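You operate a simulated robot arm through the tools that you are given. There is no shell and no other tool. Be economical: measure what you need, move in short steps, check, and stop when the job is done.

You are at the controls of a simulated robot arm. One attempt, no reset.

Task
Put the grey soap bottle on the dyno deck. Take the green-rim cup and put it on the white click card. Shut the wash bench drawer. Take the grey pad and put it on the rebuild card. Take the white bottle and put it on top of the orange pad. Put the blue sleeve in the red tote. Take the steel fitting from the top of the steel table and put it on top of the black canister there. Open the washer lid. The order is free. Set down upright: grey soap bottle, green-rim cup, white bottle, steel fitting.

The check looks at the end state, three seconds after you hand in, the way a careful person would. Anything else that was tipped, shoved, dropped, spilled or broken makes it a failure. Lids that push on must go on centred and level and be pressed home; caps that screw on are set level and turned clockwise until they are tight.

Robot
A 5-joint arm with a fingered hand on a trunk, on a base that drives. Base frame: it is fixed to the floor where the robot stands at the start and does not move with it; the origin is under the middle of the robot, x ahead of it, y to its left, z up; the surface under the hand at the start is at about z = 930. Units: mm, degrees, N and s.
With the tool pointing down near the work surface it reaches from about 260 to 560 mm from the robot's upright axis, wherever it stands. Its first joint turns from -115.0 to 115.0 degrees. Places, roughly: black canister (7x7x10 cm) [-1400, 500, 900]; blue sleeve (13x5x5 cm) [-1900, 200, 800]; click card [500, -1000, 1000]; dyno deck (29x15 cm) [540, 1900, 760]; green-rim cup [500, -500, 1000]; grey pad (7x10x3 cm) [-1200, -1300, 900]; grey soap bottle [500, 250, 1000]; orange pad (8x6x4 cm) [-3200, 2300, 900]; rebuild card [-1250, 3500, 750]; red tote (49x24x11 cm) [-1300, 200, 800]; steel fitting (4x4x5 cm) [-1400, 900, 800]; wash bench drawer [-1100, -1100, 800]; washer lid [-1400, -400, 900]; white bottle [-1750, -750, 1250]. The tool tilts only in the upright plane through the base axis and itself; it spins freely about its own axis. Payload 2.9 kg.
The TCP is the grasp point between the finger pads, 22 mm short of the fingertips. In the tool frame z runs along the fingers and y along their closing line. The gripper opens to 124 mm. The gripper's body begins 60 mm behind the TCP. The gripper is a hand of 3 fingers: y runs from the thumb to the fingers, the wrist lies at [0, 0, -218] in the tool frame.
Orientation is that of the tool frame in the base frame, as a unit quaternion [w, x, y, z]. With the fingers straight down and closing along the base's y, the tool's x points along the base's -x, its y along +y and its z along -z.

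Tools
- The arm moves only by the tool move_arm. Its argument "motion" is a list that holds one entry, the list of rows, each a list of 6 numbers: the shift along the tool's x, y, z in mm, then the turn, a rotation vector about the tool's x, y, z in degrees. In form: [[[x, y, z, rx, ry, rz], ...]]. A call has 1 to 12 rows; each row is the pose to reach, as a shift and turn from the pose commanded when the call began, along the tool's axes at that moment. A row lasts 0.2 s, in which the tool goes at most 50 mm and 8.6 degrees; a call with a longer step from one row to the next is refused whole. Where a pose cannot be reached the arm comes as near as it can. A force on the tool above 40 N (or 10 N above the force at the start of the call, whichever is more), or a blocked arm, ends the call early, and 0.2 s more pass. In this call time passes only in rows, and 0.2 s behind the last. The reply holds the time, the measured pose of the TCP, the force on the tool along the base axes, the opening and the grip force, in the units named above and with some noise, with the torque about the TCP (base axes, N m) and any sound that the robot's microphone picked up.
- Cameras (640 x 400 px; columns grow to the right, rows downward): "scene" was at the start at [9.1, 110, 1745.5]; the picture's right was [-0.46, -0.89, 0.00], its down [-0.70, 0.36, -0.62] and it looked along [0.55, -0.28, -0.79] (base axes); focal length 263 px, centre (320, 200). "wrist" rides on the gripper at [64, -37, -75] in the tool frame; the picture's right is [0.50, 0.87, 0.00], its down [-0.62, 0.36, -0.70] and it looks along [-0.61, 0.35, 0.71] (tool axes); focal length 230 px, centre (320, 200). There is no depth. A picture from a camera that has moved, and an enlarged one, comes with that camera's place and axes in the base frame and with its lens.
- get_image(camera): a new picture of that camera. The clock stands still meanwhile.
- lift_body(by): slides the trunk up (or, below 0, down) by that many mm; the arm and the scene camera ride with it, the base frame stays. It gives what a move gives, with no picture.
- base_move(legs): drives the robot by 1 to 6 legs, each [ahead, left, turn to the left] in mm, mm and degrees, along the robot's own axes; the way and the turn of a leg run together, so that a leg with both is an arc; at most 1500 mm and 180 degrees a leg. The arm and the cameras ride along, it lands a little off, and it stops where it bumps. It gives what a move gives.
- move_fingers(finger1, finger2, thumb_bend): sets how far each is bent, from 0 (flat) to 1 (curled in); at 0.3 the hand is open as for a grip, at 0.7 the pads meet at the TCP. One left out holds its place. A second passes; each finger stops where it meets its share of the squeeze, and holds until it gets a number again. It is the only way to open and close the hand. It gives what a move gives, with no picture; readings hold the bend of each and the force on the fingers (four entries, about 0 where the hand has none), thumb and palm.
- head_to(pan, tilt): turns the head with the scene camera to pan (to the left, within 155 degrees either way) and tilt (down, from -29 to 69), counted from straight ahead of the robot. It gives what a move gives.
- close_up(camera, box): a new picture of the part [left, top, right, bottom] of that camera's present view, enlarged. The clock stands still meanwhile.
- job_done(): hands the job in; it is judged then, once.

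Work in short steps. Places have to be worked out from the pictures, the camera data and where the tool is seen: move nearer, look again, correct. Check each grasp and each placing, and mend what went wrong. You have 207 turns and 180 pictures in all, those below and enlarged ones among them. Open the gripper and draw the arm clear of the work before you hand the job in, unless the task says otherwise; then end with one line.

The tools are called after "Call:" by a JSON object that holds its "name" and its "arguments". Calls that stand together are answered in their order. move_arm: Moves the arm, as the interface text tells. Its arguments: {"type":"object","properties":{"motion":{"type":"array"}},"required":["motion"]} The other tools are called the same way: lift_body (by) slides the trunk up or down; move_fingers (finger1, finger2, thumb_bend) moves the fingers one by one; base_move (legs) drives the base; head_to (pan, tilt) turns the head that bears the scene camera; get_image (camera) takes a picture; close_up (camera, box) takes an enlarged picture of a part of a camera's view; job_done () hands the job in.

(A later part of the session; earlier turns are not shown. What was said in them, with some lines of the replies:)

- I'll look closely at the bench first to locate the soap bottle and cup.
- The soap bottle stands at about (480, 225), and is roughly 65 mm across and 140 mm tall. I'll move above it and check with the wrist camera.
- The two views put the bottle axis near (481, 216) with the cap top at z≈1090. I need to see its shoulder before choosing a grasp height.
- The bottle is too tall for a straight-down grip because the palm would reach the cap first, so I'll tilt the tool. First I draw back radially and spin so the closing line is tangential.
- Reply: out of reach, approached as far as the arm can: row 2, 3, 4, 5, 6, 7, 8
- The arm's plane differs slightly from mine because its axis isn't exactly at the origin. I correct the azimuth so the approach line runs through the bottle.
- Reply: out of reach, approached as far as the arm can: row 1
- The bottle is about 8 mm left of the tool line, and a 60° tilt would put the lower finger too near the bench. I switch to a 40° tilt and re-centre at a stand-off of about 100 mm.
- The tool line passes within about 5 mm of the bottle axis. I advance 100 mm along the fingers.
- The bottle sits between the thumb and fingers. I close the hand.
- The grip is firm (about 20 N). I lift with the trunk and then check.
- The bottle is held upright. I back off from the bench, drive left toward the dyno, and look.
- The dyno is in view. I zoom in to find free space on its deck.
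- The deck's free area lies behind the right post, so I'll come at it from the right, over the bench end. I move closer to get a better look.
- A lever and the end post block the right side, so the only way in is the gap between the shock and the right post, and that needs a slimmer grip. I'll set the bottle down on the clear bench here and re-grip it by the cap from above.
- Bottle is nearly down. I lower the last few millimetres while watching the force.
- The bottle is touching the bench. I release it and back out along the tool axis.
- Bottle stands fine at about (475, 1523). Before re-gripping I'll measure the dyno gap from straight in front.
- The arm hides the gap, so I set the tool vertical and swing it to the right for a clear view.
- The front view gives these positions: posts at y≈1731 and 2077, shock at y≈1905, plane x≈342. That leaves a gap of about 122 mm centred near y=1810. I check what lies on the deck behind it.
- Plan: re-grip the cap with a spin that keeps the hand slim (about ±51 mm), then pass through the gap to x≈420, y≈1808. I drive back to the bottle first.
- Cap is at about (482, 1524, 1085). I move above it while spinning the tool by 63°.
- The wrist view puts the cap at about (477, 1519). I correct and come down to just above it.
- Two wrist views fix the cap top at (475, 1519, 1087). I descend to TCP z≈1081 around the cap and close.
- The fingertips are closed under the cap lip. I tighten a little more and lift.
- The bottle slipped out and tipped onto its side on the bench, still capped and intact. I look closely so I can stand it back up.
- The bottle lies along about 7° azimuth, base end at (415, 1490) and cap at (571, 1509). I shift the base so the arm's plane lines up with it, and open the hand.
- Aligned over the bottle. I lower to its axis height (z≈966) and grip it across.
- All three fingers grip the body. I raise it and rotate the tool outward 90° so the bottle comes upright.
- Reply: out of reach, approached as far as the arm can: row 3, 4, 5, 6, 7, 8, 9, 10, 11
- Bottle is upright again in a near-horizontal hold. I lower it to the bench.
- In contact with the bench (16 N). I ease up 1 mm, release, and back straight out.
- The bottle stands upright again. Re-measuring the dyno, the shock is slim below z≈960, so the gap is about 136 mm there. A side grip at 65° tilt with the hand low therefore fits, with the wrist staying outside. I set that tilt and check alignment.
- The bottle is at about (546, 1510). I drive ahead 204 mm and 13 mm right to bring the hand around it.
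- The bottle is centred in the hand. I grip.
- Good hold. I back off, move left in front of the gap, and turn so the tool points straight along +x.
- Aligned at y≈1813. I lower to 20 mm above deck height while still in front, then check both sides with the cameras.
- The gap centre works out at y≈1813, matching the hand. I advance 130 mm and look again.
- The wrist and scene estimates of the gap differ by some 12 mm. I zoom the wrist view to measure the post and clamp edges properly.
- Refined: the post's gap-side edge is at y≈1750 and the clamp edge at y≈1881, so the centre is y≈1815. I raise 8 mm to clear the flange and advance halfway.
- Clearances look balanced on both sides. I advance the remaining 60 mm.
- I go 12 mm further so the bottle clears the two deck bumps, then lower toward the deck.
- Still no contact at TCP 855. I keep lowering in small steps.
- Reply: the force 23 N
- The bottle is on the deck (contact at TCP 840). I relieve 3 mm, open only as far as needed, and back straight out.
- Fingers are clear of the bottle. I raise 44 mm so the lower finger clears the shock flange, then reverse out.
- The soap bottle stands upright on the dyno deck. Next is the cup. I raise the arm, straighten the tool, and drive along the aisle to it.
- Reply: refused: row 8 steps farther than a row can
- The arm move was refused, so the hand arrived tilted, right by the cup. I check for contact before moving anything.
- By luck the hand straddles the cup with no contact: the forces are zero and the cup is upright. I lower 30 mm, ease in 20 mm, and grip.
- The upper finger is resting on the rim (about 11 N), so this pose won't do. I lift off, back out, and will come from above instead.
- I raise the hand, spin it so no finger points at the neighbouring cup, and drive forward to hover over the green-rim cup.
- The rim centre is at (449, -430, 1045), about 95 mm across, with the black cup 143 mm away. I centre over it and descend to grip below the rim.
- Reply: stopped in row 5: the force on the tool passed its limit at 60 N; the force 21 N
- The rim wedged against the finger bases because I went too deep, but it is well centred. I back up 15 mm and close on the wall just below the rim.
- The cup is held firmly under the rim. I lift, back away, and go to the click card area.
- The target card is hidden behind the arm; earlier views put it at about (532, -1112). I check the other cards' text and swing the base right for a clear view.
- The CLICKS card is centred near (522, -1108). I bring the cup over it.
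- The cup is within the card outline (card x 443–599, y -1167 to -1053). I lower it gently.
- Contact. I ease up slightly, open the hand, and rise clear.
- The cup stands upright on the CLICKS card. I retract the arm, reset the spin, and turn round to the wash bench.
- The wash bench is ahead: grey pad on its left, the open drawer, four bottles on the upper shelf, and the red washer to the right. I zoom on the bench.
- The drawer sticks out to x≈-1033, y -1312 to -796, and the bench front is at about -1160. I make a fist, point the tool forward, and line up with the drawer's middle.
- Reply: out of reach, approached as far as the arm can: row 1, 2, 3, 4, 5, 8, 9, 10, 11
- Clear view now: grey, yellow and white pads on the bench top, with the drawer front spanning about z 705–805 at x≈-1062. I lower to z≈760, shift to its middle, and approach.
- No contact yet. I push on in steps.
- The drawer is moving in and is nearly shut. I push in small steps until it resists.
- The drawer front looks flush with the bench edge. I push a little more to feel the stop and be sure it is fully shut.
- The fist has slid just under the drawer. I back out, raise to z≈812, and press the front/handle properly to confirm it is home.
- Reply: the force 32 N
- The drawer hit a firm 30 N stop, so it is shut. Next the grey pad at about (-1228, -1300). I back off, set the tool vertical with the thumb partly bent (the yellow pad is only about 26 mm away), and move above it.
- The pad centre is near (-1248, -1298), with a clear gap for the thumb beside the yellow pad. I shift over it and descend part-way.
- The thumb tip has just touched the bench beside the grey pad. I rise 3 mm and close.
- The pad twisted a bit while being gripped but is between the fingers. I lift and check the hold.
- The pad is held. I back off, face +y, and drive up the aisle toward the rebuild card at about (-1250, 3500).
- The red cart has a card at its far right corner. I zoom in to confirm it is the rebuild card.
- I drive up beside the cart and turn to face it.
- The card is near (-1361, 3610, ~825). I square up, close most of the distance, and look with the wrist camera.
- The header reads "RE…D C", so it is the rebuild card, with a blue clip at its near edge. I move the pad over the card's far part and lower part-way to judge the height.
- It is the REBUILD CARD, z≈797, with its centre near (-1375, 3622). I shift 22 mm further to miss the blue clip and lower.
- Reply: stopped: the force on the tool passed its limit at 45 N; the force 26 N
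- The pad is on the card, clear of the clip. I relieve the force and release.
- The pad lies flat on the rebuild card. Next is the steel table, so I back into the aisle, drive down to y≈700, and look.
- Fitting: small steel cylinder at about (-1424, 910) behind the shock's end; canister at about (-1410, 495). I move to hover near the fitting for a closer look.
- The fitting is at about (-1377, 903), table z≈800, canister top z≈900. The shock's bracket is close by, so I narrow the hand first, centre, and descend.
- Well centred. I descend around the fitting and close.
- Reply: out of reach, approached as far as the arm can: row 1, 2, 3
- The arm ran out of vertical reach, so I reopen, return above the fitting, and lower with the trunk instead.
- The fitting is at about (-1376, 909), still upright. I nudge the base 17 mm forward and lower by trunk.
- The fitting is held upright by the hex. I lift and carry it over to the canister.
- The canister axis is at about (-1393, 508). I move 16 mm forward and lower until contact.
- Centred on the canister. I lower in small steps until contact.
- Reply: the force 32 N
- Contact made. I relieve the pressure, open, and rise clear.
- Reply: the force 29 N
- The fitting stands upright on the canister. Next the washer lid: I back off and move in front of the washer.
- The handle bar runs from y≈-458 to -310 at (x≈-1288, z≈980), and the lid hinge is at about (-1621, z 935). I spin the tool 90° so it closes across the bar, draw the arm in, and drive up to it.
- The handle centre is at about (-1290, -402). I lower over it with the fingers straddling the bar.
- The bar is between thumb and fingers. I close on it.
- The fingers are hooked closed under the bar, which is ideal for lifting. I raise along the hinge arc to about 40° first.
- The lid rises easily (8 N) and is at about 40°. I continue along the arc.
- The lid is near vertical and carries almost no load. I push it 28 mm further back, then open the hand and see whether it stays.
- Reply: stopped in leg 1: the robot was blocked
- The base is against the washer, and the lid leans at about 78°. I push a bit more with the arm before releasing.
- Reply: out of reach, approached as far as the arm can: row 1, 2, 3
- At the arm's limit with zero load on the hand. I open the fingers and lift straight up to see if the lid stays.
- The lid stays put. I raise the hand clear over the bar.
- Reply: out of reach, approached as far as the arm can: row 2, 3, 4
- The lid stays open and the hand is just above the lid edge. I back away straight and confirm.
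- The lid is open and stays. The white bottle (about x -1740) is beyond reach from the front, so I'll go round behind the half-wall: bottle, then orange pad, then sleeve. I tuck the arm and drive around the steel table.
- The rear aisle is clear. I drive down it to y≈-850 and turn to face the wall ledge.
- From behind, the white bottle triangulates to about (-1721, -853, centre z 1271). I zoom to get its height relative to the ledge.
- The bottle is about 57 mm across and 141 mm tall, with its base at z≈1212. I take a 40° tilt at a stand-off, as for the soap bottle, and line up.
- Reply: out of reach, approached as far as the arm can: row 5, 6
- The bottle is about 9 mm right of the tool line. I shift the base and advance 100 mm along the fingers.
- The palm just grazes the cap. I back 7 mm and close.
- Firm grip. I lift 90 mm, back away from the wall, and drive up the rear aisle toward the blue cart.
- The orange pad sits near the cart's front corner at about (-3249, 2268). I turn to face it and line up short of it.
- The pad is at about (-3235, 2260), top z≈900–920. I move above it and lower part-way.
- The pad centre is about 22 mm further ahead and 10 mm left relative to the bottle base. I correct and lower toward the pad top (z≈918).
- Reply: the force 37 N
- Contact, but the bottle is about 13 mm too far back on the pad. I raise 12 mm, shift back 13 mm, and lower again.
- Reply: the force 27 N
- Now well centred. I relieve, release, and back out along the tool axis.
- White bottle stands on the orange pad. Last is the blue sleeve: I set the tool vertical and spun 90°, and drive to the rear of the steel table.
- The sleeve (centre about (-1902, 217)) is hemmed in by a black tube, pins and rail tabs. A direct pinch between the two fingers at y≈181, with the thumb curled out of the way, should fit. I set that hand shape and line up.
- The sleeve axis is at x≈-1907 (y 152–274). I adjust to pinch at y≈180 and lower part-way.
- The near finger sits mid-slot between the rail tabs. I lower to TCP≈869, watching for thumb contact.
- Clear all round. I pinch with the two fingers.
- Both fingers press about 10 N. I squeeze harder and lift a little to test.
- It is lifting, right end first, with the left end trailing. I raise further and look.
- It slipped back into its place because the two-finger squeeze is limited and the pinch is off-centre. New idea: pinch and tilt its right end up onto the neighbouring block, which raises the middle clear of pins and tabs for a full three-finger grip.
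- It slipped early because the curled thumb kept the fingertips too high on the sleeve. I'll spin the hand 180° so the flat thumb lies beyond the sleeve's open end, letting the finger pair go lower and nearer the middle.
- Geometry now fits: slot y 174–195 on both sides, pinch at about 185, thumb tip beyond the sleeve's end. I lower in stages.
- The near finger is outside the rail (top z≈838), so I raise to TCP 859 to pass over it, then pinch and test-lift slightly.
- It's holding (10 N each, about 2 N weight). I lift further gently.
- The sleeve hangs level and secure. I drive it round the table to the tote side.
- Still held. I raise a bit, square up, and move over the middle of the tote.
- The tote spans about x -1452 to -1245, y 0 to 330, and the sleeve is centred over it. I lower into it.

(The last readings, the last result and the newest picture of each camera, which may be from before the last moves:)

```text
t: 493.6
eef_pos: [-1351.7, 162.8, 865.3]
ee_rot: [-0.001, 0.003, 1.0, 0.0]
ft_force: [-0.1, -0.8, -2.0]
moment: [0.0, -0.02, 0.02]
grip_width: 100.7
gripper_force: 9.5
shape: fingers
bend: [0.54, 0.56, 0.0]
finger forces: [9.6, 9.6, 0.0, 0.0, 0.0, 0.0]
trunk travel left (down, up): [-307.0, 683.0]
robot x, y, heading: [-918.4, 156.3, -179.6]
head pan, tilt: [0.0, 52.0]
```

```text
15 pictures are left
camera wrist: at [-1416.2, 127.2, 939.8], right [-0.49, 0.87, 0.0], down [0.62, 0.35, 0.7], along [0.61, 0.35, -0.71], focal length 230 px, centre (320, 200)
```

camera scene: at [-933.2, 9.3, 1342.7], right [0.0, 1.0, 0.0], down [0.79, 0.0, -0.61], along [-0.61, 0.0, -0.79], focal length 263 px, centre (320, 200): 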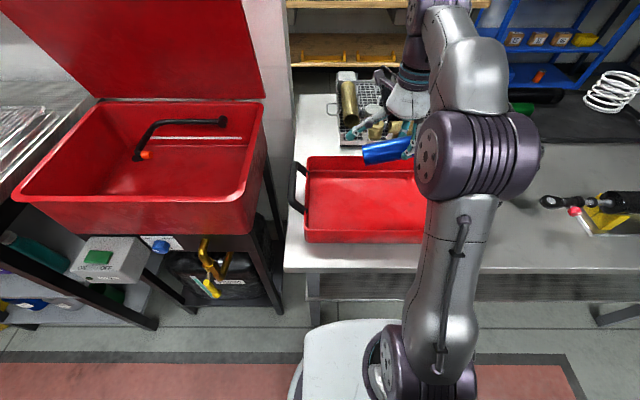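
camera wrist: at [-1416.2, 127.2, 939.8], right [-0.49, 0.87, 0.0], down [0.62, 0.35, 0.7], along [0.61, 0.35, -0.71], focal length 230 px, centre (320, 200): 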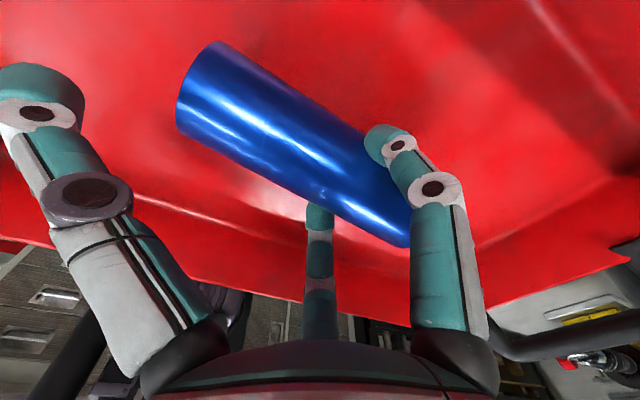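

The sleeve is inside the tote, still hanging. I lower to contact in small steps.

Call:
{"name": "lift_body", "arguments": {"by": -8}}

Call:
{"name": "lift_body", "arguments": {"by": -6}}

Call:
{"name": "lift_body", "arguments": {"by": -5}}

```text
t: 494.1
eef_pos: [-1352.6, 164.0, 857.1]
ee_rot: [-0.001, 0.004, 1.0, 0.0]
ft_force: [0.7, -0.4, -1.3]
moment: [-0.02, 0.0, -0.01]
grip_width: 101.0
gripper_force: 9.5
shape: fingers
bend: [0.54, 0.56, 0.0]
finger forces: [9.8, 9.7, 0.0, 0.0, 0.0, 0.0]
trunk travel left (down, up): [-299.0, 691.0]
robot x, y, heading: [-920.7, 160.5, -179.8]
head pan, tilt: [0.0, 52.0]
```

```text
t: 494.7
eef_pos: [-1351.7, 163.7, 850.9]
ee_rot: [-0.002, 0.004, 1.0, 0.0]
ft_force: [-1.4, 0.4, 7.3]
moment: [0.1, 0.05, 0.07]
grip_width: 100.9
gripper_force: 10.9
shape: fingers
bend: [0.54, 0.57, 0.0]
finger forces: [11.7, 10.9, 0.0, 0.1, 0.1, 0.0]
trunk travel left (down, up): [-293.0, 697.0]
robot x, y, heading: [-918.3, 155.5, -179.9]
head pan, tilt: [0.0, 52.0]
```

```text
t: 495.2
eef_pos: [-1351.4, 163.1, 846.7]
ee_rot: [-0.003, 0.005, 1.0, -0.001]
ft_force: [-1.3, 0.0, 20.1]
moment: [0.32, 0.14, 0.12]
grip_width: 102.1
gripper_force: 13.0
shape: fingers
bend: [0.53, 0.57, 0.0]
finger forces: [14.1, 12.0, 0.0, 0.0, 0.0, 0.0]
trunk travel left (down, up): [-288.0, 702.0]
robot x, y, heading: [-922.3, 151.5, -179.8]
head pan, tilt: [0.0, 52.0]
```

It is resting on the tote floor. I release, rise clear, and back off for a look.

Call:
{"name": "lift_body", "arguments": {"by": 4}}

Call:
{"name": "move_fingers", "arguments": {"finger1": 0.32, "finger2": 0.32}}

Call:
{"name": "lift_body", "arguments": {"by": 200}}

Call:
{"name": "base_move", "arguments": {"legs": [[-380, 0, 0]]}}

Call:
{"name": "head_to", "arguments": {"pan": 0, "tilt": 42}}

Call:
{"name": "get_image", "arguments": {"camera": "scene"}}

```text
t: 495.7
eef_pos: [-1351.9, 163.7, 849.7]
ee_rot: [-0.001, 0.003, 1.0, -0.001]
ft_force: [0.5, 0.3, 3.3]
moment: [0.05, 0.02, 0.03]
grip_width: 101.7
gripper_force: 10.8
shape: fingers
bend: [0.53, 0.57, 0.0]
finger forces: [11.1, 11.2, 0.1, 0.1, 0.0, 0.1]
trunk travel left (down, up): [-292.0, 698.0]
robot x, y, heading: [-919.5, 153.5, -179.7]
head pan, tilt: [0.0, 52.0]
```

```text
t: 496.7
eef_pos: [-1352.4, 162.6, 850.4]
ee_rot: [-0.001, 0.004, 1.0, 0.0]
ft_force: [0.3, 0.0, -0.3]
moment: [-0.02, -0.01, 0.01]
grip_width: 125.2
gripper_force: 0.1
shape: fingers
bend: [0.32, 0.32, 0.0]
finger forces: [0.1, 0.1, 0.0, 0.0, 0.0, 0.0]
trunk travel left (down, up): [-292.0, 698.0]
robot x, y, heading: [-918.4, 153.4, -179.6]
head pan, tilt: [0.0, 52.0]
```

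```text
t: 498.9
eef_pos: [-1352.1, 163.9, 1049.3]
ee_rot: [-0.001, 0.003, 1.0, 0.0]
ft_force: [0.2, -0.4, 0.3]
moment: [-0.02, -0.04, 0.0]
grip_width: 125.4
gripper_force: 0.0
shape: fingers
bend: [0.32, 0.32, 0.0]
finger forces: [0.0, 0.0, 0.1, 0.1, 0.0, 0.0]
trunk travel left (down, up): [-492.0, 498.0]
robot x, y, heading: [-921.7, 153.3, -180.0]
head pan, tilt: [0.0, 52.0]
```

```text
t: 501.3
eef_pos: [-967.7, 164.3, 1049.7]
ee_rot: [-0.001, 0.003, 1.0, 0.0]
ft_force: [-0.8, 1.2, -0.2]
moment: [0.0, 0.0, 0.0]
grip_width: 125.3
gripper_force: 0.0
shape: fingers
bend: [0.32, 0.32, 0.0]
finger forces: [0.1, 0.0, 0.0, 0.0, 0.0, 0.0]
trunk travel left (down, up): [-492.0, 498.0]
robot x, y, heading: [-533.6, 155.3, -180.1]
head pan, tilt: [0.0, 52.0]
```

```text
t: 502.1
eef_pos: [-970.8, 164.3, 1050.4]
ee_rot: [-0.001, 0.003, 1.0, 0.0]
ft_force: [-0.3, -0.6, -0.5]
moment: [-0.02, 0.0, 0.0]
grip_width: 125.2
gripper_force: 0.0
shape: fingers
bend: [0.32, 0.32, 0.0]
finger forces: [0.0, 0.0, 0.0, 0.0, 0.0, 0.1]
trunk travel left (down, up): [-492.0, 498.0]
robot x, y, heading: [-534.4, 151.6, -179.8]
head pan, tilt: [0.0, 42.0]
```

```text
14 pictures are left
camera scene: at [-558.0, 10.3, 1401.5], right [0.0, 1.0, 0.0], down [0.67, 0.0, -0.74], along [-0.74, 0.0, -0.67], focal length 263 px, centre (320, 200)
```

scene: 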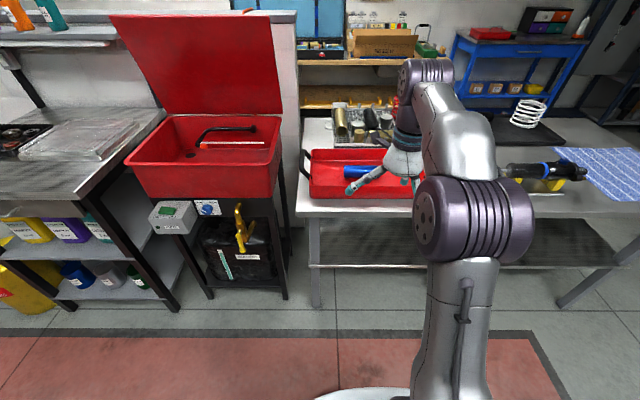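

Sleeve is in the tote, lid open, and the white bottle is visible standing on the blue cart. I do one last check of the canister with the fitting and the drawer.

Call:
{"name": "base_move", "arguments": {"legs": [[0, -520, 0]]}}

Call:
{"name": "get_image", "arguments": {"camera": "scene"}}

Call:
{"name": "close_up", "arguments": {"camera": "scene", "box": [210, 130, 370, 230]}}

```text
t: 505.1
eef_pos: [-965.8, 696.1, 1049.9]
ee_rot: [-0.001, 0.013, 1.0, -0.001]
ft_force: [0.0, 0.5, 0.2]
moment: [0.01, 0.04, -0.02]
grip_width: 125.1
gripper_force: 0.1
shape: fingers
bend: [0.32, 0.32, 0.0]
finger forces: [0.1, 0.0, 0.1, 0.0, 0.1, 0.0]
trunk travel left (down, up): [-492.0, 498.0]
robot x, y, heading: [-532.1, 680.9, 179.1]
head pan, tilt: [0.0, 42.0]
```

```text
13 pictures are left
camera scene: at [-557.3, 533.8, 1401.7], right [0.02, 1.0, 0.0], down [0.67, -0.01, -0.74], along [-0.74, 0.01, -0.67], focal length 263 px, centre (320, 200)
```

scene: 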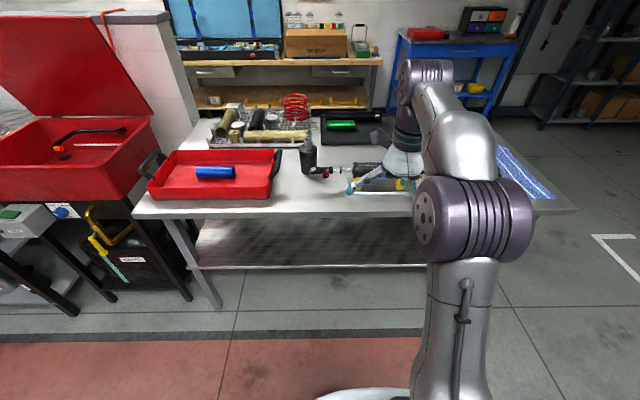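

```text
4.00 times, centred on (290, 180) of scene
camera zoom: at [-557.3, 533.8, 1401.7], right [0.02, 1.0, 0.0], down [0.67, -0.01, -0.74], along [-0.74, 0.01, -0.67], focal length 1052 px, centre (440, 280)
```

zoom: 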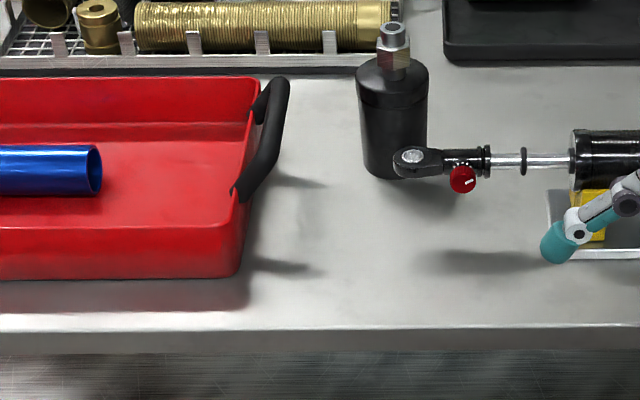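

Fitting upright on the canister, sleeve in the tote, hand open and clear of the work. I hand in.

Call:
{"name": "job_done", "arguments": {}}

```text
The job is handed in.
```

I did all eight tasks and handed the job in. I saw each of them in its end state in the pictures before handing in. One slip along the way: the soap bottle tipped onto its side on the bench while I was changing my grip. I stood it back up before placing it, with the cap still on.
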